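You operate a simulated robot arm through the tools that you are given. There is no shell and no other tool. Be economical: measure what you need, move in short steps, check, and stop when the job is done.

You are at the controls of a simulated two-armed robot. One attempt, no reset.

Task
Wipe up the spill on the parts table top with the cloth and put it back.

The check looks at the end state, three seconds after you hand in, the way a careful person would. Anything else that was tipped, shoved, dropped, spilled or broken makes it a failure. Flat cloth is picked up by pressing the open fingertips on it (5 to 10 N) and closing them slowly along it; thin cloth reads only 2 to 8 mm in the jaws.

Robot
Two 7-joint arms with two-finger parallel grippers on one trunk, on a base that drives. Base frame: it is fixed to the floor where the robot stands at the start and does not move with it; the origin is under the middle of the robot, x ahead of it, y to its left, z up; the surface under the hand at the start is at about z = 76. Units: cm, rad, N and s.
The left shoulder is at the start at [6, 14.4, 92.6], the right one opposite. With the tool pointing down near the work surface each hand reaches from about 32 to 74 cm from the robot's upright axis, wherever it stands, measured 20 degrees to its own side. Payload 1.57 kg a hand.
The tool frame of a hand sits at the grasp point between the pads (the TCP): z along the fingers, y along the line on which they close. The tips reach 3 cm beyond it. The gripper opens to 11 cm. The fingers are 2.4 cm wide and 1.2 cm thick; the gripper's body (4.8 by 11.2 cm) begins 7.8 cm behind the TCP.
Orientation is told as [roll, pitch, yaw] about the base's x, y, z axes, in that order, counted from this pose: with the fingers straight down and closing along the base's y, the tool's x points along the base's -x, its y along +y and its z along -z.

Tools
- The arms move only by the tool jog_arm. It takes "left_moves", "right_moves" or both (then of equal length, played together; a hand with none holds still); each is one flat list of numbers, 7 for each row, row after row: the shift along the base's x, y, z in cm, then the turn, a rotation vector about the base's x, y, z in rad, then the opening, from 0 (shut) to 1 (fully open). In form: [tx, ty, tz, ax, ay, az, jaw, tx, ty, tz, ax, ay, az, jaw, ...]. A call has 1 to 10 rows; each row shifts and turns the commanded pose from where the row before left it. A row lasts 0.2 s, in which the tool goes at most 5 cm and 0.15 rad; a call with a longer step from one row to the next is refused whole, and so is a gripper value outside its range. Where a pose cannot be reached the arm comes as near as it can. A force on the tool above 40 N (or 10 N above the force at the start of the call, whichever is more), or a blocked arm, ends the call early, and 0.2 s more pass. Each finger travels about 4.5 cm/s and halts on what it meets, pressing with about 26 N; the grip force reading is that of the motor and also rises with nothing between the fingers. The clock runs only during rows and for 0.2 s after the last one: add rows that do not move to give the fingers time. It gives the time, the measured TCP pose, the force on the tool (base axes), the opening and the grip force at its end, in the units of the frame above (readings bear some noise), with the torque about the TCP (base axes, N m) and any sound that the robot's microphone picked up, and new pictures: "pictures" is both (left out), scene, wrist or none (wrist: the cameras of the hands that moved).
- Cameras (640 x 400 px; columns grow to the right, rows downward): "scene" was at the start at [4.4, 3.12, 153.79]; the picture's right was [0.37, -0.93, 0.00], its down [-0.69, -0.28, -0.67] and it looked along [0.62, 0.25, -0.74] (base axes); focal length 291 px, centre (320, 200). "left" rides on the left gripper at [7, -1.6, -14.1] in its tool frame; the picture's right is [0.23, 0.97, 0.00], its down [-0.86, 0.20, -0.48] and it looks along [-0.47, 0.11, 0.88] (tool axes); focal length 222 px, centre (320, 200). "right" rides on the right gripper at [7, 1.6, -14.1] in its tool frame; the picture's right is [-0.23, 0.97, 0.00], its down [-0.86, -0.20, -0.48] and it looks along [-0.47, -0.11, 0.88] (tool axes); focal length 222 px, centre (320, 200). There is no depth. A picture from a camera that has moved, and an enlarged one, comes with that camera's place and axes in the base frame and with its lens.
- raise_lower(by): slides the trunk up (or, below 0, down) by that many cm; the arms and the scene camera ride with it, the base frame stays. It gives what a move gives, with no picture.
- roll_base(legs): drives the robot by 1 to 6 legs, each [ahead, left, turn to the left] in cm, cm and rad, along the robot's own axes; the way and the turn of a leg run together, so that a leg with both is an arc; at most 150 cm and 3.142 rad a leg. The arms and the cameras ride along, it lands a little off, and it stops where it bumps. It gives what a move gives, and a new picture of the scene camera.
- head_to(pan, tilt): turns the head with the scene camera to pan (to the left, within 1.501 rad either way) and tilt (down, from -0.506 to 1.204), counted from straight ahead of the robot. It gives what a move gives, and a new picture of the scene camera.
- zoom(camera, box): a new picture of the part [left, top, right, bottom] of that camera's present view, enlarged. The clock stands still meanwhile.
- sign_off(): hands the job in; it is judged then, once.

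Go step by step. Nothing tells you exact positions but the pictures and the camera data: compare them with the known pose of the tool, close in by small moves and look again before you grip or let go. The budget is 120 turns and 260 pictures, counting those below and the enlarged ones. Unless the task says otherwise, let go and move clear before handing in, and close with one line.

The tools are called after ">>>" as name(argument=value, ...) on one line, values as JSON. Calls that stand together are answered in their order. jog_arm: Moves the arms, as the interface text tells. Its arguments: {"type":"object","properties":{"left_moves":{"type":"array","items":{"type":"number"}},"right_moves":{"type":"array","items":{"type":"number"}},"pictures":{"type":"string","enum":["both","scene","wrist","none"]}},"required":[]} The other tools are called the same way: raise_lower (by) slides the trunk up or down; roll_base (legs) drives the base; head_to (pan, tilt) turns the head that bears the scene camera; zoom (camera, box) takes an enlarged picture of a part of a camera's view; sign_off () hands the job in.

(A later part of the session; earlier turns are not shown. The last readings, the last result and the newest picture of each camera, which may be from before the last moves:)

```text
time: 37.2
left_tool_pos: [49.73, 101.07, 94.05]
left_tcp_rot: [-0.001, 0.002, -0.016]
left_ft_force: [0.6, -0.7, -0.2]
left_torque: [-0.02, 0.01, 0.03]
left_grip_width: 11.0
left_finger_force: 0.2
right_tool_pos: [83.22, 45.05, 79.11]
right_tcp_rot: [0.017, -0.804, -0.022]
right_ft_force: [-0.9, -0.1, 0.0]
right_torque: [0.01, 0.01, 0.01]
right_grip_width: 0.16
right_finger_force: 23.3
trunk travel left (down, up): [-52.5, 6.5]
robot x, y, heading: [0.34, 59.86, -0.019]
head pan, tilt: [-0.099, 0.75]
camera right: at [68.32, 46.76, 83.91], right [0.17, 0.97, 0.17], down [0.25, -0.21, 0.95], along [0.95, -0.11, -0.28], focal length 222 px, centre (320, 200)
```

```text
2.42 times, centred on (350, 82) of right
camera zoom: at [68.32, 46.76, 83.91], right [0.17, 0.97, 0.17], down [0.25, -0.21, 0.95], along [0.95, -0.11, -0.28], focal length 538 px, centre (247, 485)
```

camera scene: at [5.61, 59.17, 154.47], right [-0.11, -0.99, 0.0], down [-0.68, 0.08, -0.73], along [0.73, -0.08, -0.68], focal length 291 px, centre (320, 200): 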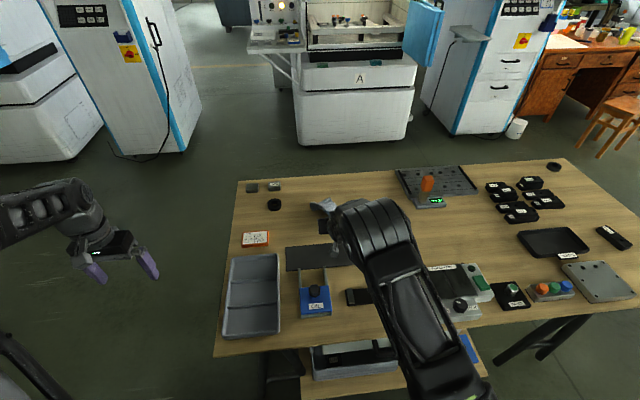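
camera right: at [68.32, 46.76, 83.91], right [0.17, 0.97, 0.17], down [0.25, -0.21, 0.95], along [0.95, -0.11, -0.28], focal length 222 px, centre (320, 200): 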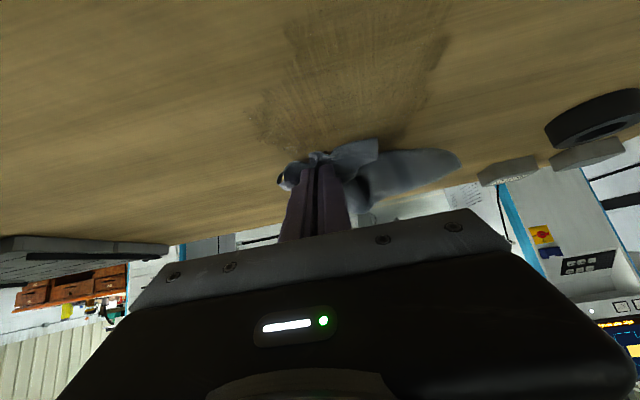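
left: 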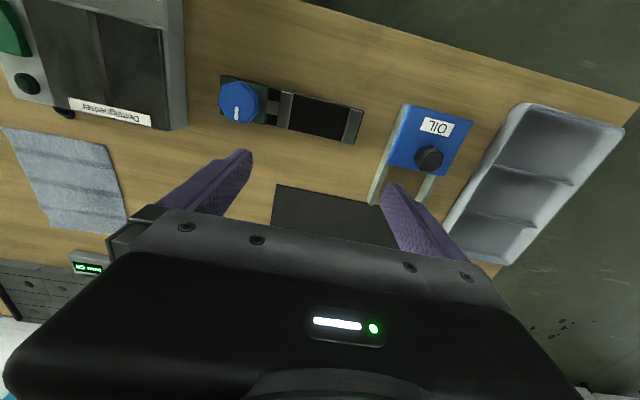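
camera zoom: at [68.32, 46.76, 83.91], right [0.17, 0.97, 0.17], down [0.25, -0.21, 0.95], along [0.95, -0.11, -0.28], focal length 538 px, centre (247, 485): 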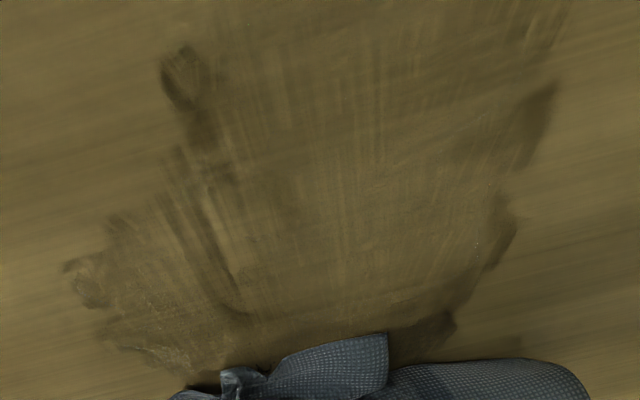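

The spill is thinning but the edges remain. I'll press more firmly and make a full systematic pass from y=42.5 to 53.

>>> jog_arm(right_moves=[0, -1.2, -0.15, 0, 0, 0, 0, 0, -1.2, -0.05, 0, 0, 0, 0, -1.5, 0, 0, 0, 0, 0, 0, -1.5, 0, 0, 0, 0, 0, 0, -1.5, 0, 0, 0, 0, 0, 0, -1.5, 0, 0, 0, 0, 0, 0, -1.5, 0, 0, 0, 0, 0, 0, -1.5, 0, 0, 0, 0, 0, 0, -1.5, 0, 0, 0, 0, 0, 0, 0, 1.2, 0, 0, 0, 0, 0], pictures="none")

>>> jog_arm(right_moves=[1.5, 0, 0, 0, 0, 0, 0, 1.5, 0, 0, 0, 0, 0, 0, 1.5, 0, 0, 0, 0, 0, 0, 1.5, 0, 0, 0, 0, 0, 0, 1.5, 0, 0, 0, 0, 0, 0, 1.5, 0, 0, 0, 0, 0, 0, 1, 0, 0, 0, 0, 0, 0, 0, 1.2, 0, 0, 0, 0, 0], pictures="none")

>>> jog_arm(right_moves=[-1.5, 0, 0, 0, 0, 0, 0, -1.5, 0, 0, 0, 0, 0, 0, -1.5, 0, 0, 0, 0, 0, 0, -1.5, 0, 0, 0, 0, 0, 0, -1.5, 0, 0, 0, 0, 0, 0, -1.5, 0, 0, 0, 0, 0, 0, -1.5, 0, 0, 0, 0, 0, 0, 0, 1.2, 0, 0, 0, 0, 0], pictures="none")

>>> jog_arm(right_moves=[1.5, 0, 0, 0, 0, 0, 0, 1.5, 0, 0, 0, 0, 0, 0, 1.5, 0, 0, 0, 0, 0, 0, 1.5, 0, 0, 0, 0, 0, 0, 1.5, 0, 0, 0, 0, 0, 0, 1.5, 0, 0, 0, 0, 0, 0, 1.5, 0, 0, 0, 0, 0, 0, 0, 1.2, 0, 0, 0, 0, 0], pictures="wrist")

```text
time: 39.4
left_tool_pos: [49.59, 101.02, 94.23]
left_tcp_rot: [0.0, -0.001, -0.014]
left_ft_force: [0.0, 0.0, -0.2]
left_torque: [0.01, 0.01, 0.01]
left_grip_width: 10.98
left_finger_force: 0.0
right_tool_pos: [72.76, 43.34, 79.11]
right_tcp_rot: [0.014, -0.806, -0.021]
right_ft_force: [1.1, -8.5, 21.2]
right_torque: [-0.29, -0.27, -0.13]
right_grip_width: 0.16
right_finger_force: 24.1
trunk travel left (down, up): [-52.5, 6.5]
robot x, y, heading: [-0.05, 59.87, -0.017]
head pan, tilt: [-0.099, 0.75]
```

```text
time: 41.2
left_tool_pos: [49.73, 100.92, 94.06]
left_tcp_rot: [0.001, -0.001, -0.014]
left_ft_force: [-0.3, -0.5, 0.6]
left_torque: [-0.02, -0.03, 0.0]
left_grip_width: 10.97
left_finger_force: 0.0
right_tool_pos: [82.87, 44.91, 78.99]
right_tcp_rot: [0.014, -0.808, -0.021]
right_ft_force: [0.9, -5.5, 16.4]
right_torque: [-0.23, -0.22, -0.1]
right_grip_width: 0.2
right_finger_force: 23.5
trunk travel left (down, up): [-52.5, 6.5]
robot x, y, heading: [0.43, 60.02, -0.011]
head pan, tilt: [-0.099, 0.75]
```

```text
time: 43.0
left_tool_pos: [49.62, 100.9, 94.22]
left_tcp_rot: [-0.001, -0.003, -0.014]
left_ft_force: [0.3, -0.1, 0.2]
left_torque: [-0.04, -0.01, -0.02]
left_grip_width: 11.01
left_finger_force: 0.0
right_tool_pos: [72.23, 46.15, 78.96]
right_tcp_rot: [0.014, -0.807, -0.02]
right_ft_force: [0.5, -7.9, 20.3]
right_torque: [-0.27, -0.26, -0.08]
right_grip_width: 0.19
right_finger_force: 23.2
trunk travel left (down, up): [-52.5, 6.5]
robot x, y, heading: [0.09, 59.7, -0.015]
head pan, tilt: [-0.099, 0.75]
```

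```text
time: 44.8
left_tool_pos: [49.8, 101.03, 94.01]
left_tcp_rot: [0.002, -0.002, -0.015]
left_ft_force: [-0.1, 0.3, 0.2]
left_torque: [-0.01, -0.01, 0.0]
left_grip_width: 10.99
left_finger_force: 0.1
right_tool_pos: [82.81, 47.43, 79.02]
right_tcp_rot: [0.016, -0.807, -0.018]
right_ft_force: [1.2, -5.7, 15.7]
right_torque: [-0.18, -0.22, -0.1]
right_grip_width: 0.19
right_finger_force: 23.0
trunk travel left (down, up): [-52.5, 6.5]
robot x, y, heading: [0.34, 59.99, -0.014]
head pan, tilt: [-0.099, 0.75]
camera right: at [67.76, 49.13, 83.68], right [0.17, 0.97, 0.17], down [0.24, -0.21, 0.95], along [0.96, -0.12, -0.27], focal length 222 px, centre (320, 200)
```

right: 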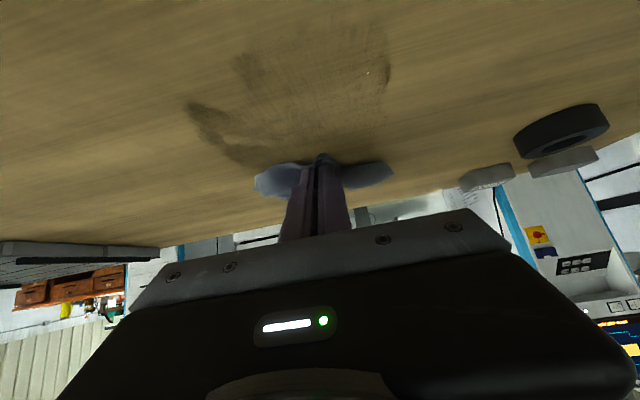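

It's getting lighter. I'll ease the pressure slightly and continue across to y≈53.

>>> jog_arm(right_moves=[-1.5, 0, 0.05, 0, 0, 0, 0, -1.5, 0, 0, 0, 0, 0, 0, -1.5, 0, 0, 0, 0, 0, 0, -1.5, 0, 0, 0, 0, 0, 0, -1.5, 0, 0, 0, 0, 0, 0, -1.5, 0, 0, 0, 0, 0, 0, -1.5, 0, 0, 0, 0, 0, 0, 0, 1.2, 0, 0, 0, 0, 0], pictures="none")

>>> jog_arm(right_moves=[1.5, 0, 0, 0, 0, 0, 0, 1.5, 0, 0, 0, 0, 0, 0, 1.5, 0, 0, 0, 0, 0, 0, 1.5, 0, 0, 0, 0, 0, 0, 1.5, 0, 0, 0, 0, 0, 0, 1.5, 0, 0, 0, 0, 0, 0, 1.5, 0, 0, 0, 0, 0, 0, 0, 1.2, 0, 0, 0, 0, 0], pictures="none")

>>> jog_arm(right_moves=[-1.5, 0, 0, 0, 0, 0, 0, -1.5, 0, 0, 0, 0, 0, 0, -1.5, 0, 0, 0, 0, 0, 0, -1.5, 0, 0, 0, 0, 0, 0, -1.5, 0, 0, 0, 0, 0, 0, -1.5, 0, 0, 0, 0, 0, 0, -1.5, 0, 0, 0, 0, 0, 0, 0, 1.2, 0, 0, 0, 0, 0], pictures="none")

>>> jog_arm(right_moves=[1.5, 0, 0, 0, 0, 0, 0, 1.5, 0, 0, 0, 0, 0, 0, 1.5, 0, 0, 0, 0, 0, 0, 1.5, 0, 0, 0, 0, 0, 0, 1.5, 0, 0, 0, 0, 0, 0, 1.5, 0, 0, 0, 0, 0, 0, 1.5, 0, 0, 0, 0, 0, 0, 0, -1.2, 0, 0, 0, 0, 0], pictures="wrist")

```text
time: 46.6
left_tool_pos: [49.74, 100.87, 94.08]
left_tcp_rot: [0.001, -0.001, -0.012]
left_ft_force: [-0.7, 0.4, -0.6]
left_torque: [-0.01, -0.04, 0.03]
left_grip_width: 11.0
left_finger_force: 0.1
right_tool_pos: [72.38, 48.38, 79.07]
right_tcp_rot: [0.015, -0.806, -0.021]
right_ft_force: [-1.6, -8.7, 20.6]
right_torque: [-0.24, -0.23, -0.08]
right_grip_width: 0.17
right_finger_force: 24.0
trunk travel left (down, up): [-52.5, 6.5]
robot x, y, heading: [0.57, 59.68, -0.015]
head pan, tilt: [-0.099, 0.75]
```

```text
time: 48.4
left_tool_pos: [49.76, 101.07, 93.99]
left_tcp_rot: [0.001, -0.001, -0.013]
left_ft_force: [-0.1, 0.1, -0.9]
left_torque: [-0.03, -0.01, 0.0]
left_grip_width: 11.01
left_finger_force: 0.1
right_tool_pos: [82.76, 49.77, 78.99]
right_tcp_rot: [0.014, -0.804, -0.021]
right_ft_force: [0.5, -3.0, 6.4]
right_torque: [-0.08, -0.07, -0.02]
right_grip_width: 0.2
right_finger_force: 23.4
trunk travel left (down, up): [-52.5, 6.5]
robot x, y, heading: [0.59, 60.3, -0.015]
head pan, tilt: [-0.099, 0.75]
```

```text
time: 50.2
left_tool_pos: [49.76, 100.99, 94.04]
left_tcp_rot: [0.0, 0.0, -0.015]
left_ft_force: [0.1, 0.8, 0.2]
left_torque: [0.0, -0.01, 0.0]
left_grip_width: 11.05
left_finger_force: 0.0
right_tool_pos: [72.36, 51.15, 79.09]
right_tcp_rot: [0.015, -0.804, -0.02]
right_ft_force: [-1.4, -4.1, 8.4]
right_torque: [-0.09, -0.1, -0.03]
right_grip_width: 0.17
right_finger_force: 24.0
trunk travel left (down, up): [-52.5, 6.5]
robot x, y, heading: [0.49, 59.77, -0.012]
head pan, tilt: [-0.099, 0.75]
```

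```text
time: 52.0
left_tool_pos: [49.69, 101.09, 93.99]
left_tcp_rot: [0.001, 0.0, -0.012]
left_ft_force: [-0.7, -0.3, 0.3]
left_torque: [0.01, -0.02, 0.01]
left_grip_width: 11.0
left_finger_force: 0.0
right_tool_pos: [83.18, 49.97, 79.04]
right_tcp_rot: [0.015, -0.807, -0.021]
right_ft_force: [2.0, 4.1, 8.8]
right_torque: [0.13, -0.17, 0.06]
right_grip_width: 0.18
right_finger_force: 24.1
trunk travel left (down, up): [-52.5, 6.5]
robot x, y, heading: [0.17, 59.85, -0.01]
head pan, tilt: [-0.099, 0.75]
camera right: at [68.07, 51.71, 83.71], right [0.16, 0.97, 0.18], down [0.24, -0.21, 0.95], along [0.96, -0.11, -0.27], focal length 222 px, centre (320, 200)
```

right: 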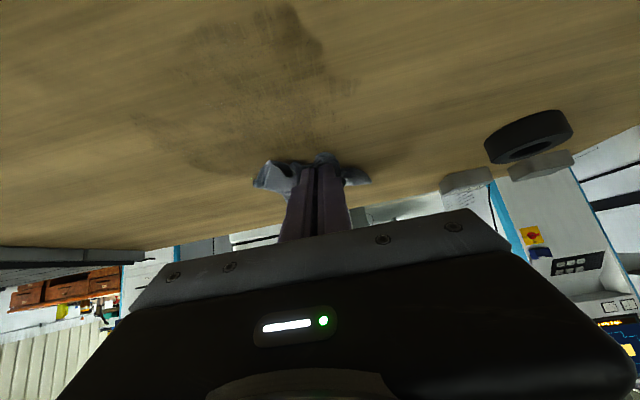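

It's noticeably fainter. I'll do another pass back from y=50 to 43.

>>> jog_arm(right_moves=[-1.6, 0, 0, 0, 0, 0, 0, -1.6, 0, 0, 0, 0, 0, 0, -1.6, 0, 0, 0, 0, 0, 0, -1.6, 0, 0, 0, 0, 0, 0, -1.6, 0, 0, 0, 0, 0, 0, -1.6, 0, 0, 0, 0, 0, 0, -1.6, 0, 0, 0, 0, 0, 0, -0.8, 0, 0, 0, 0, 0, 0, 0, 1.0, 0, 0, 0, 0, 0], pictures="none")

>>> jog_arm(right_moves=[1.6, 0, 0, 0, 0, 0, 0, 1.6, 0, 0, 0, 0, 0, 0, 1.6, 0, 0, 0, 0, 0, 0, 1.6, 0, 0, 0, 0, 0, 0, 1.6, 0, 0, 0, 0, 0, 0, 1.6, 0, 0, 0, 0, 0, 0, 1.6, 0, 0, 0, 0, 0, 0, 0, -2.2, 0, 0, 0, 0, 0], pictures="none")

>>> jog_arm(right_moves=[-1.6, 0, 0, 0, 0, 0, 0, -1.6, 0, 0, 0, 0, 0, 0, -1.6, 0, 0, 0, 0, 0, 0, -1.6, 0, 0, 0, 0, 0, 0, -1.6, 0, 0, 0, 0, 0, 0, -1.6, 0, 0, 0, 0, 0, 0, -1.6, 0, 0, 0, 0, 0, 0, 0, -1.3, 0, 0, 0, 0, 0], pictures="none")

>>> jog_arm(right_moves=[1.6, 0, 0, 0, 0, 0, 0, 1.6, 0, 0, 0, 0, 0, 0, 1.6, 0, 0, 0, 0, 0, 0, 1.6, 0, 0, 0, 0, 0, 0, 1.6, 0, 0, 0, 0, 0, 0, 1.6, 0, 0, 0, 0, 0, 0, 1.6, 0, 0, 0, 0, 0, 0, 0, -1.3, 0, 0, 0, 0, 0], pictures="none")

>>> jog_arm(right_moves=[-1.6, 0, 0, 0, 0, 0, 0, -1.6, 0, 0, 0, 0, 0, 0, -1.6, 0, 0, 0, 0, 0, 0, -1.6, 0, 0, 0, 0, 0, 0, -1.6, 0, 0, 0, 0, 0, 0, -1.6, 0, 0, 0, 0, 0, 0, -1.6, 0, 0, 0, 0, 0, 0, 0, -1.3, 0, 0, 0, 0, 0], pictures="none")

>>> jog_arm(right_moves=[1.6, 0, 0, 0, 0, 0, 0, 1.6, 0, 0, 0, 0, 0, 0, 1.6, 0, 0, 0, 0, 0, 0, 1.6, 0, 0, 0, 0, 0, 0, 1.6, 0, 0, 0, 0, 0, 0, 1.6, 0, 0, 0, 0, 0, 0, 1.6, 0, 0, 0, 0, 0, 0, 0, -1.3, 0, 0, 0, 0, 0], pictures="wrist")

```text
time: 54.0
left_tool_pos: [49.71, 101.03, 94.12]
left_tcp_rot: [0.0, -0.001, -0.015]
left_ft_force: [0.3, 0.5, -0.5]
left_torque: [0.02, 0.03, 0.01]
left_grip_width: 11.0
left_finger_force: 0.0
right_tool_pos: [70.46, 50.54, 79.0]
right_tcp_rot: [0.014, -0.806, -0.023]
right_ft_force: [0.2, -9.1, 21.2]
right_torque: [-0.24, -0.26, -0.12]
right_grip_width: 0.2
right_finger_force: 23.6
trunk travel left (down, up): [-52.5, 6.5]
robot x, y, heading: [0.01, 59.89, -0.01]
head pan, tilt: [-0.099, 0.75]
```

```text
time: 55.8
left_tool_pos: [49.7, 101.0, 94.17]
left_tcp_rot: [0.0, 0.001, -0.013]
left_ft_force: [-0.7, 0.2, 0.6]
left_torque: [-0.02, 0.02, 0.02]
left_grip_width: 10.99
left_finger_force: 0.1
right_tool_pos: [82.1, 48.78, 79.04]
right_tcp_rot: [0.016, -0.805, -0.02]
right_ft_force: [1.8, 4.0, 10.9]
right_torque: [0.11, -0.16, 0.04]
right_grip_width: 0.17
right_finger_force: 23.4
trunk travel left (down, up): [-52.5, 6.5]
robot x, y, heading: [0.51, 59.74, -0.009]
head pan, tilt: [-0.099, 0.75]
```

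```text
time: 57.6
left_tool_pos: [49.66, 101.08, 94.02]
left_tcp_rot: [-0.001, -0.003, -0.012]
left_ft_force: [0.7, 0.1, 1.3]
left_torque: [-0.01, -0.01, 0.02]
left_grip_width: 11.01
left_finger_force: 0.0
right_tool_pos: [70.85, 47.51, 79.06]
right_tcp_rot: [0.015, -0.803, -0.021]
right_ft_force: [-0.1, 4.7, 12.6]
right_torque: [0.15, -0.14, 0.07]
right_grip_width: 0.16
right_finger_force: 23.3
trunk travel left (down, up): [-52.5, 6.5]
robot x, y, heading: [0.76, 60.17, -0.015]
head pan, tilt: [-0.099, 0.75]
```

```text
time: 59.4
left_tool_pos: [49.78, 101.12, 94.12]
left_tcp_rot: [-0.002, 0.001, -0.012]
left_ft_force: [-0.5, 0.0, 0.1]
left_torque: [0.01, -0.03, -0.02]
left_grip_width: 10.99
left_finger_force: 0.1
right_tool_pos: [82.11, 46.24, 78.98]
right_tcp_rot: [0.017, -0.803, -0.018]
right_ft_force: [1.4, 3.7, 10.6]
right_torque: [0.13, -0.18, 0.03]
right_grip_width: 0.18
right_finger_force: 23.4
trunk travel left (down, up): [-52.5, 6.5]
robot x, y, heading: [0.59, 59.86, -0.017]
head pan, tilt: [-0.099, 0.75]
```

```text
time: 61.2
left_tool_pos: [49.68, 101.03, 94.1]
left_tcp_rot: [0.001, -0.002, -0.013]
left_ft_force: [0.6, -1.3, -0.3]
left_torque: [0.02, 0.02, 0.0]
left_grip_width: 11.0
left_finger_force: 0.0
right_tool_pos: [70.76, 45.0, 79.03]
right_tcp_rot: [0.019, -0.806, -0.018]
right_ft_force: [0.4, 4.9, 13.6]
right_torque: [0.17, -0.17, 0.09]
right_grip_width: 0.17
right_finger_force: 23.6
trunk travel left (down, up): [-52.5, 6.5]
robot x, y, heading: [0.23, 60.01, -0.014]
head pan, tilt: [-0.099, 0.75]
```

```text
time: 63.0
left_tool_pos: [49.68, 101.1, 94.06]
left_tcp_rot: [0.001, -0.001, -0.013]
left_ft_force: [0.1, 0.1, -0.4]
left_torque: [-0.01, 0.03, 0.01]
left_grip_width: 11.0
left_finger_force: 0.1
right_tool_pos: [82.09, 43.49, 79.02]
right_tcp_rot: [0.017, -0.805, -0.019]
right_ft_force: [0.4, 2.8, 6.8]
right_torque: [0.08, -0.09, 0.05]
right_grip_width: 0.17
right_finger_force: 23.2
trunk travel left (down, up): [-52.5, 6.5]
robot x, y, heading: [0.53, 59.84, -0.011]
head pan, tilt: [-0.099, 0.75]
camera right: at [67.03, 45.26, 83.75], right [0.16, 0.97, 0.17], down [0.25, -0.21, 0.95], along [0.95, -0.11, -0.27], focal length 222 px, centre (320, 200)
```

right: 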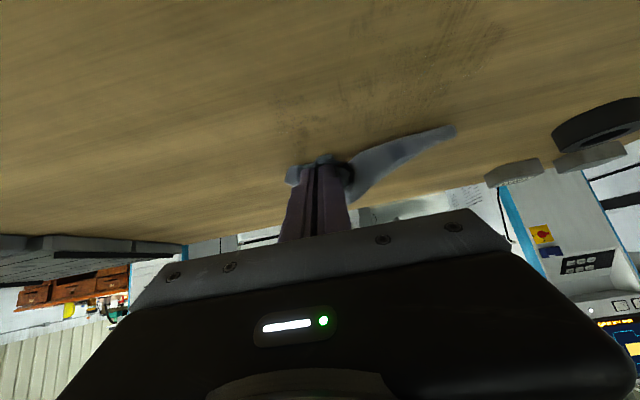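

Only faint patches are left, around y 47–52. I'll make one more pass across to 53.

>>> jog_arm(right_moves=[0, 1.5, 0, 0, 0, 0, 0, -1.8, 0.2, 0, 0, 0, 0, 0, -1.8, 0, 0, 0, 0, 0, 0, -1.8, 0, 0, 0, 0, 0, 0, -1.8, 0, 0, 0, 0, 0, 0, -1.8, 0, 0, 0, 0, 0, 0, -1.8, 0, 0, 0, 0, 0, 0, 0, 1.2, 0, 0, 0, 0, 0], pictures="none")

>>> jog_arm(right_moves=[1.8, 0, 0, 0, 0, 0, 0, 1.8, 0, 0, 0, 0, 0, 0, 1.8, 0, 0, 0, 0, 0, 0, 1.8, 0, 0, 0, 0, 0, 0, 1.8, 0, 0, 0, 0, 0, 0, 1.8, 0, 0, 0, 0, 0, 0, 0, 1.2, 0, 0, 0, 0, 0], pictures="none")

>>> jog_arm(right_moves=[-1.8, 0, 0, 0, 0, 0, 0, -1.8, 0, 0, 0, 0, 0, 0, -1.8, 0, 0, 0, 0, 0, 0, -1.8, 0, 0, 0, 0, 0, 0, -1.8, 0, 0, 0, 0, 0, 0, -1.8, 0, 0, 0, 0, 0, 0, 0, 1.2, 0, 0, 0, 0, 0], pictures="none")

>>> jog_arm(right_moves=[1.8, 0, 0, 0, 0, 0, 0, 1.8, 0, 0, 0, 0, 0, 0, 1.8, 0, 0, 0, 0, 0, 0, 1.8, 0, 0, 0, 0, 0, 0, 1.8, 0, 0, 0, 0, 0, 0, 1.8, 0, 0, 0, 0, 0, 0, 0, 1.2, 0, 0, 0, 0, 0], pictures="none")

>>> jog_arm(right_moves=[-1.8, 0, 0, 0, 0, 0, 0, -1.8, 0, 0, 0, 0, 0, 0, -1.8, 0, 0, 0, 0, 0, 0, -1.8, 0, 0, 0, 0, 0, 0, -1.8, 0, 0, 0, 0, 0, 0, -1.8, 0, 0, 0, 0, 0, 0, 0, 1.2, 0, 0, 0, 0, 0], pictures="none")

>>> jog_arm(right_moves=[1.8, 0, 0, 0, 0, 0, 0, 1.8, 0, 0, 0, 0, 0, 0, 1.8, 0, 0, 0, 0, 0, 0, 1.8, 0, 0, 0, 0, 0, 0, 1.8, 0, 0, 0, 0, 0, 0, 1.8, 0, 0, 0, 0, 0, 0, 0, 1.2, 0, 0, 0, 0, 0], pictures="wrist")

```text
time: 64.8
left_tool_pos: [49.64, 101.01, 94.0]
left_tcp_rot: [0.001, 0.001, -0.015]
left_ft_force: [0.3, 0.4, 0.5]
left_torque: [-0.01, -0.01, -0.03]
left_grip_width: 10.98
left_finger_force: 0.0
right_tool_pos: [71.15, 46.36, 79.11]
right_tcp_rot: [0.015, -0.801, -0.019]
right_ft_force: [-1.8, -2.1, 6.8]
right_torque: [-0.08, -0.03, -0.07]
right_grip_width: 0.18
right_finger_force: 23.3
trunk travel left (down, up): [-52.5, 6.5]
robot x, y, heading: [0.41, 59.72, -0.013]
head pan, tilt: [-0.099, 0.75]
```

```text
time: 66.4
left_tool_pos: [49.76, 100.98, 93.98]
left_tcp_rot: [-0.001, -0.001, -0.015]
left_ft_force: [-0.5, -0.6, -0.6]
left_torque: [-0.01, 0.02, -0.02]
left_grip_width: 11.0
left_finger_force: 0.0
right_tool_pos: [82.1, 47.69, 79.01]
right_tcp_rot: [0.015, -0.804, -0.019]
right_ft_force: [0.0, -2.1, 5.5]
right_torque: [-0.1, -0.05, -0.01]
right_grip_width: 0.17
right_finger_force: 23.6
trunk travel left (down, up): [-52.5, 6.5]
robot x, y, heading: [0.35, 60.16, -0.01]
head pan, tilt: [-0.099, 0.75]
```

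```text
time: 68.0
left_tool_pos: [49.64, 100.96, 94.01]
left_tcp_rot: [0.0, -0.002, -0.015]
left_ft_force: [-0.8, 0.2, -0.2]
left_torque: [-0.02, 0.0, -0.04]
left_grip_width: 11.0
left_finger_force: 0.0
right_tool_pos: [71.27, 48.48, 79.09]
right_tcp_rot: [0.015, -0.806, -0.022]
right_ft_force: [0.9, -7.2, 18.5]
right_torque: [-0.23, -0.22, -0.11]
right_grip_width: 0.19
right_finger_force: 23.4
trunk travel left (down, up): [-52.5, 6.5]
robot x, y, heading: [0.5, 59.94, -0.018]
head pan, tilt: [-0.099, 0.75]
```

```text
time: 69.6
left_tool_pos: [49.63, 100.89, 93.97]
left_tcp_rot: [0.0, -0.001, -0.014]
left_ft_force: [0.2, 0.8, 0.6]
left_torque: [0.0, 0.01, -0.01]
left_grip_width: 11.02
left_finger_force: 0.0
right_tool_pos: [82.06, 49.72, 79.04]
right_tcp_rot: [0.012, -0.806, -0.02]
right_ft_force: [0.9, -6.1, 13.5]
right_torque: [-0.17, -0.23, -0.06]
right_grip_width: 0.18
right_finger_force: 23.5
trunk travel left (down, up): [-52.5, 6.5]
robot x, y, heading: [0.65, 59.72, -0.022]
head pan, tilt: [-0.099, 0.75]
```

```text
time: 71.2
left_tool_pos: [49.74, 100.83, 94.16]
left_tcp_rot: [0.0, -0.002, -0.016]
left_ft_force: [-0.2, -0.2, 0.2]
left_torque: [0.0, 0.03, -0.01]
left_grip_width: 11.03
left_finger_force: 0.0
right_tool_pos: [71.19, 51.1, 79.05]
right_tcp_rot: [0.015, -0.807, -0.021]
right_ft_force: [-0.9, -7.9, 19.8]
right_torque: [-0.23, -0.21, -0.1]
right_grip_width: 0.2
right_finger_force: 23.7
trunk travel left (down, up): [-52.5, 6.5]
robot x, y, heading: [0.33, 60.23, -0.01]
head pan, tilt: [-0.099, 0.75]
```

```text
time: 72.8
left_tool_pos: [49.58, 100.96, 94.15]
left_tcp_rot: [0.0, -0.001, -0.013]
left_ft_force: [-0.7, 0.0, -1.0]
left_torque: [0.0, 0.01, -0.01]
left_grip_width: 11.0
left_finger_force: 0.0
right_tool_pos: [82.06, 51.96, 79.12]
right_tcp_rot: [0.014, -0.807, -0.021]
right_ft_force: [1.4, -8.0, 18.8]
right_torque: [-0.26, -0.27, -0.09]
right_grip_width: 0.2
right_finger_force: 23.5
trunk travel left (down, up): [-52.5, 6.5]
robot x, y, heading: [0.56, 59.81, -0.011]
head pan, tilt: [-0.099, 0.75]
camera right: at [67.04, 53.72, 83.68], right [0.17, 0.97, 0.17], down [0.24, -0.21, 0.95], along [0.96, -0.12, -0.27], focal length 222 px, centre (320, 200)
```

right: 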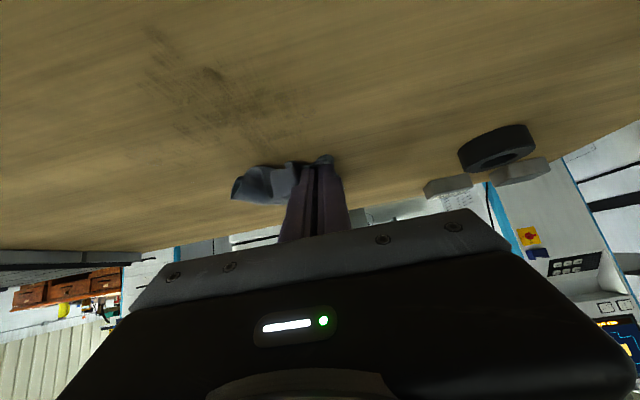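

Faint residue remains around x 71–77, y 47–51. I'll make a denser pass there.

>>> jog_arm(right_moves=[-2, -0.6, 0, 0, 0, 0, 0, -2, 0, 0, 0, 0, 0, 0, -2, 0, 0, 0, 0, 0, 0, -2, 0, 0, 0, 0, 0, 0, -2, 0, 0, 0, 0, 0, 0, -2, 0, 0, 0, 0, 0, 0, -1, -0.9, 0, 0, 0, 0, 0], pictures="none")

>>> jog_arm(right_moves=[2, 0, 0, 0, 0, 0, 0, 2, 0, 0, 0, 0, 0, 0, 2, 0, 0, 0, 0, 0, 0, 2, 0, 0, 0, 0, 0, 0, 2, 0, 0, 0, 0, 0, 0, 0, -0.9, 0, 0, 0, 0, 0, -2, 0, 0, 0, 0, 0, 0, -2, 0, 0, 0, 0, 0, 0, -2, 0, 0, 0, 0, 0, 0, -2, 0, 0, 0, 0, 0, 0], pictures="none")

>>> jog_arm(right_moves=[-2, 0, 0, 0, 0, 0, 0, 0, -0.9, 0, 0, 0, 0, 0, 2, 0, 0, 0, 0, 0, 0, 2, 0, 0, 0, 0, 0, 0, 2, 0, 0, 0, 0, 0, 0, 2, 0, 0, 0, 0, 0, 0, 2, 0, 0, 0, 0, 0, 0, 0, -0.9, 0, 0, 0, 0, 0, -2, 0, 0, 0, 0, 0, 0, -2, 0, 0, 0, 0, 0, 0], pictures="none")

>>> jog_arm(right_moves=[-2, 0, 0, 0, 0, 0, 0, -2, 0, 0, 0, 0, 0, 0, -2, 0, 0, 0, 0, 0, 0, 0, -0.9, 0, 0, 0, 0, 0, 2, 0, 0, 0, 0, 0, 0, 2, 0, 0, 0, 0, 0, 0, 2, 0, 0, 0, 0, 0, 0, 2, 0, 0, 0, 0, 0, 0, 2, 0, 0, 0, 0, 0, 0, 2, 0, 0, 0, 0, 0, 0], pictures="wrist")

```text
time: 74.4
left_tool_pos: [49.58, 101.02, 94.06]
left_tcp_rot: [0.0, -0.002, -0.012]
left_ft_force: [0.1, 0.0, 0.0]
left_torque: [0.01, -0.03, -0.03]
left_grip_width: 11.0
left_finger_force: 0.0
right_tool_pos: [68.99, 51.13, 79.01]
right_tcp_rot: [0.017, -0.807, -0.018]
right_ft_force: [5.7, 6.1, 18.5]
right_torque: [0.18, -0.43, 0.11]
right_grip_width: 0.17
right_finger_force: 23.7
trunk travel left (down, up): [-52.5, 6.5]
robot x, y, heading: [0.37, 59.76, -0.014]
head pan, tilt: [-0.099, 0.75]
```

```text
time: 76.6
left_tool_pos: [49.63, 100.99, 94.09]
left_tcp_rot: [0.001, -0.001, -0.016]
left_ft_force: [0.0, 1.0, 0.5]
left_torque: [0.0, 0.01, 0.01]
left_grip_width: 11.01
left_finger_force: 0.1
right_tool_pos: [71.26, 49.89, 79.07]
right_tcp_rot: [0.015, -0.805, -0.02]
right_ft_force: [4.5, -0.3, 13.9]
right_torque: [0.03, -0.33, -0.01]
right_grip_width: 0.17
right_finger_force: 24.1
trunk travel left (down, up): [-52.5, 6.5]
robot x, y, heading: [0.36, 59.65, -0.015]
head pan, tilt: [-0.099, 0.75]
```

```text
time: 78.8
left_tool_pos: [49.74, 101.05, 94.0]
left_tcp_rot: [0.0, 0.0, -0.015]
left_ft_force: [0.7, -0.2, 0.3]
left_torque: [0.01, 0.01, -0.02]
left_grip_width: 11.0
left_finger_force: 0.1
right_tool_pos: [75.21, 48.21, 79.02]
right_tcp_rot: [0.017, -0.805, -0.02]
right_ft_force: [3.8, -1.0, 11.2]
right_torque: [0.05, -0.22, -0.01]
right_grip_width: 0.19
right_finger_force: 23.4
trunk travel left (down, up): [-52.5, 6.5]
robot x, y, heading: [0.39, 60.23, -0.013]
head pan, tilt: [-0.099, 0.75]
```

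```text
time: 81.0
left_tool_pos: [49.59, 101.05, 94.27]
left_tcp_rot: [0.001, -0.002, -0.013]
left_ft_force: [-0.4, 0.6, -0.1]
left_torque: [-0.03, -0.04, 0.0]
left_grip_width: 11.0
left_finger_force: 0.0
right_tool_pos: [80.96, 47.28, 79.17]
right_tcp_rot: [0.014, -0.806, -0.019]
right_ft_force: [-4.0, 1.2, 13.2]
right_torque: [0.02, -0.08, -0.01]
right_grip_width: 0.16
right_finger_force: 23.2
trunk travel left (down, up): [-52.5, 6.5]
robot x, y, heading: [0.11, 60.29, -0.015]
head pan, tilt: [-0.099, 0.75]
camera right: at [66.01, 49.06, 83.74], right [0.17, 0.97, 0.17], down [0.25, -0.21, 0.95], along [0.95, -0.11, -0.27], focal length 222 px, centre (320, 200)
```

right: 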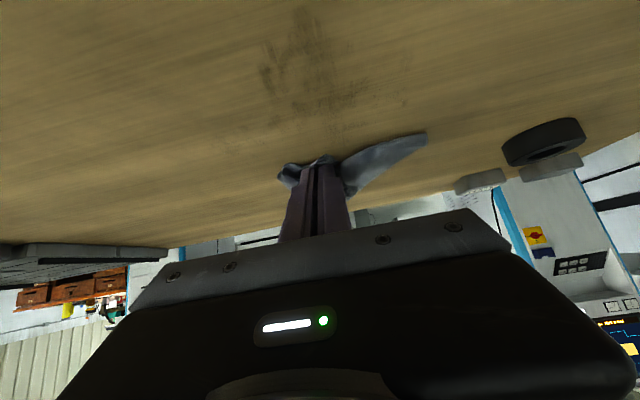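

Tiny traces remain near (72–76, 47–50). I'll use sideways strokes there.

>>> jog_arm(right_moves=[-2, -0.5, 0, 0, 0, 0, 0, -2, -0.5, 0, 0, 0, 0, 0, -1.5, 0, 0, 0, 0, 0, 0, 0, 2, 0, 0, 0, 0, 0, 0, 2, 0, 0, 0, 0, 0, 0, 2, 0, 0, 0, 0, 0, -1.2, 0, 0, 0, 0, 0, 0, 0, -2, 0, 0, 0, 0, 0, 0, -2, 0, 0, 0, 0, 0, 0, -2, 0, 0, 0, 0, 0], pictures="none")

>>> jog_arm(right_moves=[-1.2, 0, 0, 0, 0, 0, 0, 0, 2, 0, 0, 0, 0, 0, 0, 2, 0, 0, 0, 0, 0, 0, 2, 0, 0, 0, 0, 0, -1.2, 0, 0, 0, 0, 0, 0, 0, -2, 0, 0, 0, 0, 0, 0, -2, 0, 0, 0, 0, 0, 0, -2, 0, 0, 0, 0, 0, -1.2, 0, 0, 0, 0, 0, 0, 0, 2, 0, 0, 0, 0, 0], pictures="none")

>>> jog_arm(right_moves=[0, 2, 0, 0, 0, 0, 0, 0, 2, 0, 0, 0, 0, 0, 2, -1, 0, 0, 0, 0, 0, 2, 0, 0, 0, 0, 0, 0, 2, 0, 0, 0, 0, 0, 0, 2, 0, 0, 0, 0, 0, 0, 2, 0, 0, 0, 0, 0, 0, 1, 0, 0, 0, 0, 0, 0], pictures="wrist")

```text
time: 83.2
left_tool_pos: [49.72, 100.97, 94.08]
left_tcp_rot: [0.001, -0.002, -0.014]
left_ft_force: [-0.4, -0.6, -0.7]
left_torque: [0.01, -0.02, 0.0]
left_grip_width: 11.0
left_finger_force: 0.0
right_tool_pos: [74.13, 46.33, 79.09]
right_tcp_rot: [0.016, -0.803, -0.019]
right_ft_force: [0.2, 7.3, 15.1]
right_torque: [0.14, -0.21, 0.1]
right_grip_width: 0.17
right_finger_force: 23.2
trunk travel left (down, up): [-52.5, 6.5]
robot x, y, heading: [0.27, 59.76, -0.013]
head pan, tilt: [-0.099, 0.75]
```

```text
time: 85.4
left_tool_pos: [49.67, 100.96, 94.12]
left_tcp_rot: [0.001, -0.002, -0.014]
left_ft_force: [-0.1, 0.0, 0.1]
left_torque: [0.0, -0.02, 0.02]
left_grip_width: 10.97
left_finger_force: 0.0
right_tool_pos: [70.63, 48.04, 79.09]
right_tcp_rot: [0.011, -0.803, -0.019]
right_ft_force: [-1.8, -7.6, 19.4]
right_torque: [-0.26, -0.18, -0.13]
right_grip_width: 0.2
right_finger_force: 23.4
trunk travel left (down, up): [-52.5, 6.5]
robot x, y, heading: [0.12, 60.07, -0.009]
head pan, tilt: [-0.099, 0.75]
```

```text
time: 87.2
left_tool_pos: [49.6, 101.04, 94.09]
left_tcp_rot: [0.0, 0.0, -0.013]
left_ft_force: [0.1, 0.4, -0.1]
left_torque: [-0.02, -0.01, 0.01]
left_grip_width: 11.01
left_finger_force: 0.1
right_tool_pos: [81.56, 51.27, 79.04]
right_tcp_rot: [0.015, -0.804, -0.02]
right_ft_force: [-7.5, -0.7, 17.3]
right_torque: [-0.02, -0.03, -0.01]
right_grip_width: 0.16
right_finger_force: 23.9
trunk travel left (down, up): [-52.5, 6.5]
robot x, y, heading: [0.5, 59.74, -0.014]
head pan, tilt: [-0.099, 0.75]
camera right: at [66.59, 52.97, 83.72], right [0.17, 0.97, 0.17], down [0.25, -0.21, 0.95], along [0.95, -0.11, -0.27], focal length 222 px, centre (320, 200)
```

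right: 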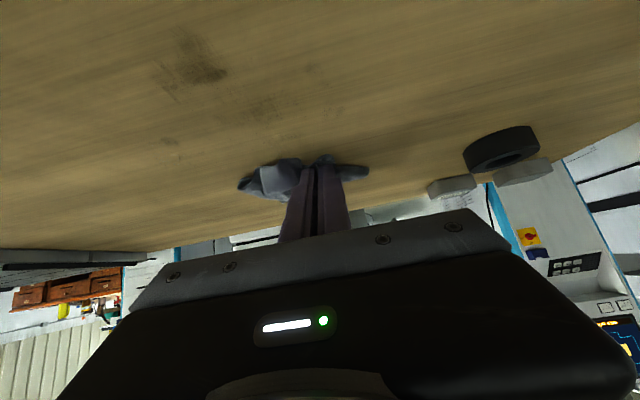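

>>> jog_arm(right_moves=[-2, 0, 0, 0, 0, 0, 0, -2, -0.3, 0, 0, 0, 0, 0, -2, -0.4, 0, 0, 0, 0, 0, -2, 0, 0, 0, 0, 0, 0, -2, 0, 0, 0, 0, 0, 0, -2, 0, 0, 0, 0, 0, 0, 0, -0.7, 0, 0, 0, 0, 0, 2, 0, 0, 0, 0, 0, 0, 2, 0, 0, 0, 0, 0, 0, 2, 0, 0, 0, 0, 0, 0], pictures="none")

>>> jog_arm(right_moves=[0, -0.7, 0, 0, 0, 0, 0, -2, 0, 0, 0, 0, 0, 0, -2, 0, 0, 0, 0, 0, 0, -2, 0, 0, 0, 0, 0, 0, 0, -0.7, 0, 0, 0, 0, 0, 2, 0, 0, 0, 0, 0, 0, 2, 0, 0, 0, 0, 0, 0, 2, 0, 0, 0, 0, 0, 0, 0, -0.7, 0, 0, 0, 0, 0, -2, 0, 0, 0, 0, 0, 0], pictures="none")

>>> jog_arm(right_moves=[-2, 0, 0, 0, 0, 0, 0, -2, 0, 0, 0, 0, 0, 0, 0, -0.8, 0, 0, 0, 0, 0, 2, -0.7, 0, 0, 0, 0, 0, 2, -0.7, 0, 0, 0, 0, 0, 2, 0, 0, 0, 0, 0, 0, 2, 0, 0, 0, 0, 0, 0, 0, -1, 0, 0, 0, 0, 0, -2, 0, 0, 0, 0, 0, 0, -2, 0, 0, 0, 0, 0, 0], pictures="none")

>>> jog_arm(right_moves=[-2, 0, 0, 0, 0, 0, 0, 0, 2, 0, 0, 0, 0, 0, 2, 2, 0, 0, 0, 0, 0, 2, 0, 0, 0, 0, 0, 0, 2, 0, 0, 0, 0, 0, 0, 2, 0, 0, 0, 0, 0, 0, 0, 0, 2, 0, 0, 0, 0, 0, 0, 3, 0, 0, 0, 0, 2, 0, 3, 0, 0, 0, 0, 0, 0, 0, 0, 0, 0, 0], pictures="both")

>>> zoom(camera="scene", box=[270, 170, 390, 260])

```text
time: 89.4
left_tool_pos: [49.66, 101.01, 94.11]
left_tcp_rot: [0.0, 0.001, -0.014]
left_ft_force: [0.4, -0.9, -0.4]
left_torque: [0.01, -0.04, 0.0]
left_grip_width: 11.02
left_finger_force: 0.1
right_tool_pos: [75.72, 49.89, 79.11]
right_tcp_rot: [0.017, -0.803, -0.02]
right_ft_force: [-1.7, -1.1, 5.4]
right_torque: [0.04, -0.01, -0.02]
right_grip_width: 0.18
right_finger_force: 23.2
trunk travel left (down, up): [-52.5, 6.5]
robot x, y, heading: [0.47, 59.93, -0.017]
head pan, tilt: [-0.099, 0.75]
```

```text
time: 91.6
left_tool_pos: [49.63, 100.94, 94.18]
left_tcp_rot: [0.001, -0.003, -0.014]
left_ft_force: [0.6, 0.6, 0.1]
left_torque: [-0.03, 0.01, 0.02]
left_grip_width: 11.01
left_finger_force: 0.1
right_tool_pos: [74.0, 47.55, 79.04]
right_tcp_rot: [0.015, -0.81, -0.019]
right_ft_force: [7.3, -0.9, 18.6]
right_torque: [-0.08, -0.47, -0.01]
right_grip_width: 0.17
right_finger_force: 23.4
trunk travel left (down, up): [-52.5, 6.5]
robot x, y, heading: [0.25, 59.78, -0.015]
head pan, tilt: [-0.099, 0.75]
```

```text
time: 93.8
left_tool_pos: [49.82, 101.05, 93.99]
left_tcp_rot: [0.0, 0.0, -0.012]
left_ft_force: [0.3, 0.5, 0.3]
left_torque: [0.03, -0.02, 0.04]
left_grip_width: 11.02
left_finger_force: 0.0
right_tool_pos: [73.69, 44.37, 79.03]
right_tcp_rot: [0.013, -0.802, -0.017]
right_ft_force: [3.6, -1.0, 8.8]
right_torque: [-0.02, -0.22, -0.02]
right_grip_width: 0.17
right_finger_force: 23.8
trunk travel left (down, up): [-52.5, 6.5]
robot x, y, heading: [0.28, 59.76, -0.018]
head pan, tilt: [-0.099, 0.75]
```

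```text
time: 96.0
left_tool_pos: [49.77, 100.96, 93.93]
left_tcp_rot: [0.001, 0.0, -0.014]
left_ft_force: [-0.3, 0.5, -0.9]
left_torque: [-0.01, 0.01, 0.0]
left_grip_width: 11.01
left_finger_force: 0.1
right_tool_pos: [81.77, 48.66, 87.03]
right_tcp_rot: [0.012, -0.802, -0.019]
right_ft_force: [-0.3, -0.3, -0.5]
right_torque: [0.0, 0.02, 0.02]
right_grip_width: 0.18
right_finger_force: 23.3
trunk travel left (down, up): [-52.5, 6.5]
robot x, y, heading: [0.31, 59.68, -0.017]
head pan, tilt: [-0.099, 0.75]
camera scene: at [5.66, 59.16, 154.47], right [-0.11, -0.99, 0.0], down [-0.68, 0.08, -0.73], along [0.73, -0.08, -0.68], focal length 291 px, centre (320, 200)
camera right: at [66.86, 50.36, 91.76], right [0.17, 0.97, 0.17], down [0.25, -0.21, 0.95], along [0.95, -0.11, -0.28], focal length 222 px, centre (320, 200)
```

scene: 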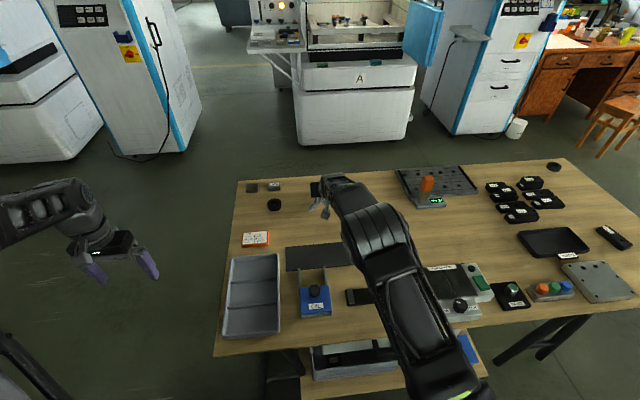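
right: 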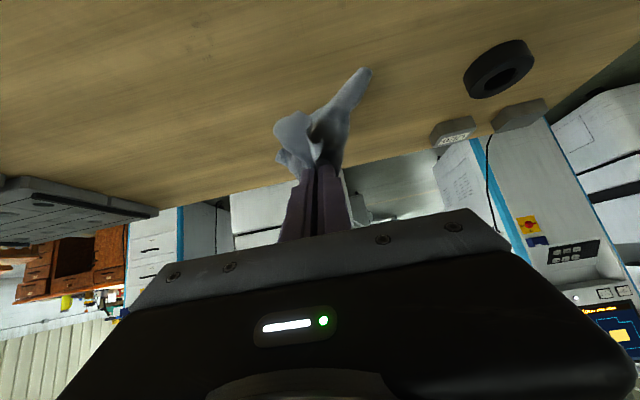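

```text
4.44 times, centred on (330, 215) of scene
camera zoom: at [5.66, 59.16, 154.47], right [-0.11, -0.99, 0.0], down [-0.68, 0.08, -0.73], along [0.73, -0.08, -0.68], focal length 1293 px, centre (276, 133)
```

zoom: 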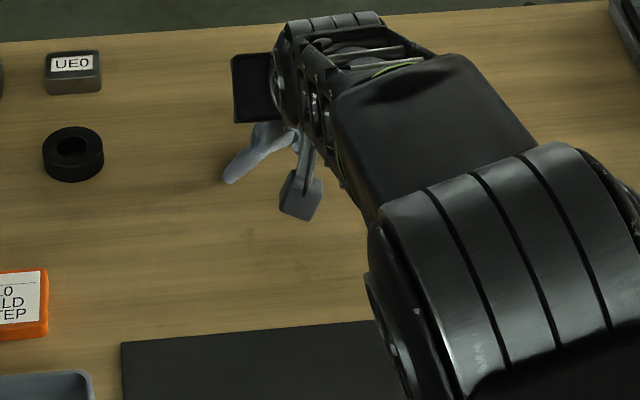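

It's almost clean. I'll zoom from the wrist camera to check for what's left.

>>> zoom(camera="right", box=[120, 0, 440, 200])

>>> zoom(camera="scene", box=[300, 200, 350, 240])

```text
2.00 times, centred on (280, 100) of right
camera zoom: at [66.86, 50.36, 91.76], right [0.17, 0.97, 0.17], down [0.25, -0.21, 0.95], along [0.95, -0.11, -0.28], focal length 444 px, centre (400, 400)
```

zoom: 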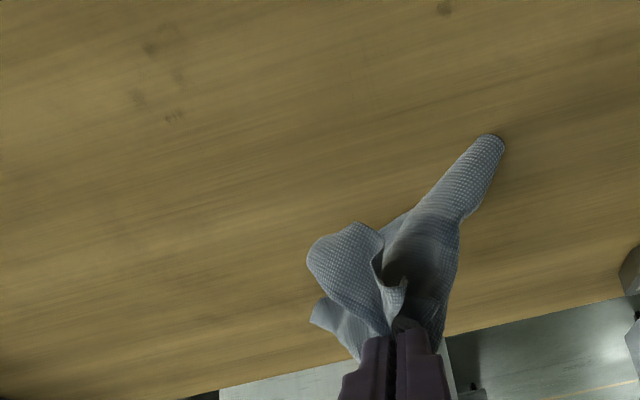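

```text
10.00 times, centred on (325, 220) of scene
camera zoom: at [5.66, 59.16, 154.47], right [-0.11, -0.99, 0.0], down [-0.68, 0.08, -0.73], along [0.73, -0.08, -0.68], focal length 2910 px, centre (270, 0)
```

zoom: 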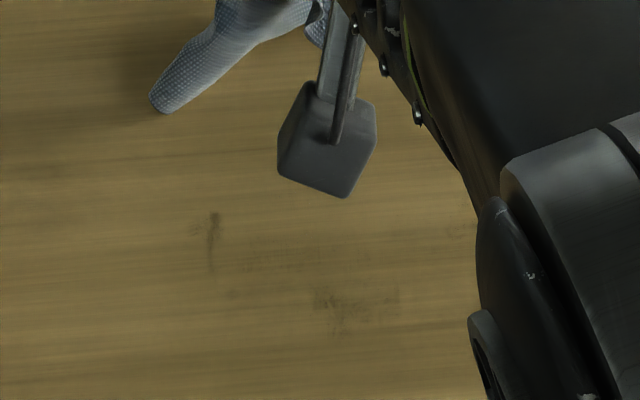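

Three small traces remain: A≈(77.5, 53), B≈(73.7, 49) and C≈(77, 43). I'll wipe A first, then B and C.

>>> jog_arm(right_moves=[-2, 2.2, -3, 0, 0, 0, 0, -1, 2.4, -3, 0, 0, 0, 0, 0, 0, -2, 0, 0, 0, 0, -1.5, 0, 0, 0, 0, 0, 0, -1.5, 0, 0, 0, 0, 0, 0, -1.5, 0, 0, 0, 0, 0, 0, 0, 0.7, 0, 0, 0, 0, 0, 1.5, 0, 0, 0, 0, 0, 0, 1.5, 0, 0, 0, 0, 0, 0, 0, -1.4, 0, 0, 0, 0, 0], pictures="none")

>>> jog_arm(right_moves=[-1.5, 0, 0, 0, 0, 0, 0, -1.5, 0, 0, 0, 0, 0, 0, -1.5, 0, 0, 0, 0, 0, 0, 0, -0.8, 0, 0, 0, 0, 0, 2, 0, 0, 0, 0, 0, 0, 2, 0, 0, 0, 0, 0, 0, 0, -0.8, 0, 0, 0, 0, 0, -2, 0, 0, 0, 0, 0, 0, -2, 0, 0, 0, 0, 0, 0, -2, 0, 0, 0, 0, 0, 0], pictures="none")

>>> jog_arm(right_moves=[0, -0.5, 0, 0, 0, 0, 0, 2, 0, 0, 0, 0, 0, 0, 2, 0, 0, 0, 0, 0, 0, 0, -0.5, 0, 0, 0, 0, 0, -2, 0, 0, 0, 0, 0, 0, -2, 0, 0, 0, 0, 0, 0, 0, -0.5, 0, 0, 0, 0, 0, 2, 0, 0, 0, 0, 0, 0, 2, 0, 0, 0, 0, 0, 0, 0, -0.6, 0, 0, 0, 0, 0], pictures="none")

>>> jog_arm(right_moves=[-2, 0, 0, 0, 0, 0, 0, -2, 0, 0, 0, 0, 0, 0, 0, -0.6, 0, 0, 0, 0, 0, 2, 0, 0, 0, 0, 0, 0, 2, -1, 0, 0, 0, 0, 0, 2, -1, 0, 0, 0, 0, 0, 0, -1.5, 0, 0, 0, 0, 0, -1.5, 0, 0, 0, 0, 0, 0, -1.5, 0, 0, 0, 0, 0, 0, -1.5, 0, 0, 0, 0, 0, 0], pictures="wrist")

```text
time: 98.2
left_tool_pos: [49.64, 101.1, 94.15]
left_tcp_rot: [0.001, -0.003, -0.014]
left_ft_force: [-0.3, 0.3, 0.2]
left_torque: [0.0, -0.02, -0.05]
left_grip_width: 11.01
left_finger_force: 0.0
right_tool_pos: [77.09, 53.04, 79.06]
right_tcp_rot: [0.02, -0.808, -0.02]
right_ft_force: [1.3, 9.4, 21.0]
right_torque: [0.24, -0.25, 0.11]
right_grip_width: 0.18
right_finger_force: 24.0
trunk travel left (down, up): [-52.5, 6.5]
robot x, y, heading: [0.7, 59.86, -0.016]
head pan, tilt: [-0.099, 0.75]
```

```text
time: 100.4
left_tool_pos: [49.66, 100.95, 94.02]
left_tcp_rot: [0.0, 0.0, -0.013]
left_ft_force: [0.0, 0.2, -1.2]
left_torque: [0.03, -0.02, 0.02]
left_grip_width: 10.98
left_finger_force: 0.0
right_tool_pos: [70.76, 50.99, 79.08]
right_tcp_rot: [0.014, -0.803, -0.02]
right_ft_force: [3.3, -0.2, 10.1]
right_torque: [-0.07, -0.19, -0.02]
right_grip_width: 0.16
right_finger_force: 23.1
trunk travel left (down, up): [-52.5, 6.5]
robot x, y, heading: [0.42, 59.64, -0.014]
head pan, tilt: [-0.099, 0.75]
```

```text
time: 102.6
left_tool_pos: [49.59, 101.01, 94.08]
left_tcp_rot: [0.0, 0.0, -0.013]
left_ft_force: [-0.1, -0.6, 0.4]
left_torque: [0.01, -0.01, -0.03]
left_grip_width: 11.01
left_finger_force: 0.0
right_tool_pos: [74.79, 48.84, 79.11]
right_tcp_rot: [0.018, -0.806, -0.019]
right_ft_force: [0.4, 4.2, 11.7]
right_torque: [0.15, -0.18, 0.03]
right_grip_width: 0.17
right_finger_force: 23.0
trunk travel left (down, up): [-52.5, 6.5]
robot x, y, heading: [0.13, 59.98, -0.011]
head pan, tilt: [-0.099, 0.75]
```

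```text
time: 104.8
left_tool_pos: [49.68, 101.02, 94.02]
left_tcp_rot: [0.0, 0.002, -0.013]
left_ft_force: [-0.1, 0.3, 0.5]
left_torque: [-0.03, -0.02, -0.02]
left_grip_width: 11.0
left_finger_force: 0.0
right_tool_pos: [72.16, 44.81, 79.04]
right_tcp_rot: [0.015, -0.804, -0.019]
right_ft_force: [3.3, -0.4, 10.1]
right_torque: [-0.01, -0.22, -0.02]
right_grip_width: 0.19
right_finger_force: 23.2
trunk travel left (down, up): [-52.5, 6.5]
robot x, y, heading: [0.45, 59.81, -0.015]
head pan, tilt: [-0.099, 0.75]
camera right: at [57.14, 46.54, 83.73], right [0.17, 0.97, 0.17], down [0.25, -0.21, 0.95], along [0.95, -0.11, -0.27], focal length 222 px, centre (320, 200)
```

right: 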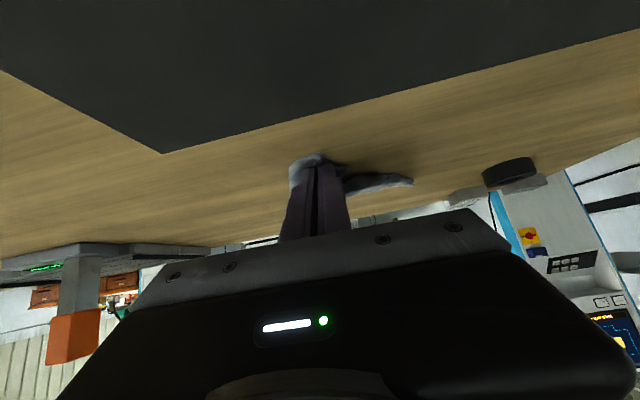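

Now spot C with strokes at y≈44 to 42, then I'll lift and pull aside for a clear look.

>>> jog_arm(right_moves=[0, -0.8, 0, 0, 0, 0, 0, 2, 0, 0, 0, 0, 0, 0, 2, 0, 0, 0, 0, 0, 0, 2, 0, 0, 0, 0, 0, 0, 0, -0.8, 0, 0, 0, 0, 0, -2, 0, 0, 0, 0, 0, 0, -2, 0, 0, 0, 0, 0, 0, -2, 0, 0, 0, 0, 0, 0, 0, -0.8, 0, 0, 0, 0, 0], pictures="none")

>>> jog_arm(right_moves=[2, 0, 0, 0, 0, 0, 0, 2, 0, 0, 0, 0, 0, 0, 2, 0, 0, 0, 0, 0, 0, 0, 0, 3, 0, 0, 0, 0, -2, -2, 4, 0, 0, 0, 0, -3, -3, 4, 0, 0, 0, 0, -3, -3.5, 4, 0, 0, 0, 0, -2, -3.5, 3, 0, 0, 0, 0, 0, -3, 0, 0, 0, 0, 0, 0, 0, 0, 0, 0, 0, 0], pictures="scene")

>>> zoom(camera="scene", box=[270, 190, 370, 252])

```text
time: 106.8
left_tool_pos: [49.83, 100.87, 94.16]
left_tcp_rot: [0.001, 0.001, -0.014]
left_ft_force: [0.4, -0.5, -0.2]
left_torque: [0.0, 0.01, 0.01]
left_grip_width: 11.01
left_finger_force: 0.1
right_tool_pos: [72.33, 42.39, 79.05]
right_tcp_rot: [0.015, -0.802, -0.02]
right_ft_force: [0.9, 2.3, 5.1]
right_torque: [0.06, -0.03, 0.06]
right_grip_width: 0.16
right_finger_force: 23.4
trunk travel left (down, up): [-52.5, 6.5]
robot x, y, heading: [0.39, 59.83, -0.013]
head pan, tilt: [-0.099, 0.75]
```

```text
refused: row 6 steps farther than a row can; nothing moved
```

```text
6.40 times, centred on (320, 221) of scene
camera zoom: at [5.59, 59.18, 154.47], right [-0.11, -0.99, 0.0], down [-0.68, 0.08, -0.73], along [0.73, -0.08, -0.68], focal length 1862 px, centre (320, 66)
```

zoom: 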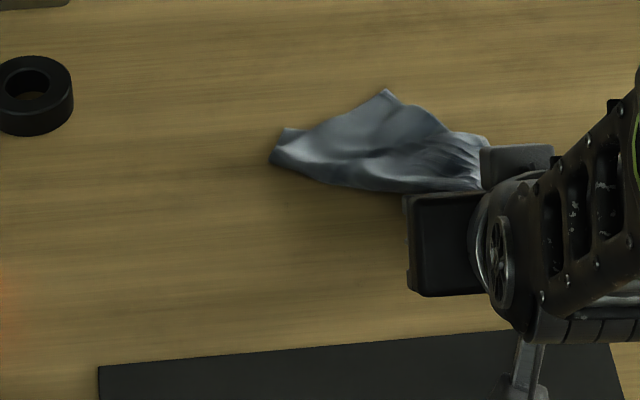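

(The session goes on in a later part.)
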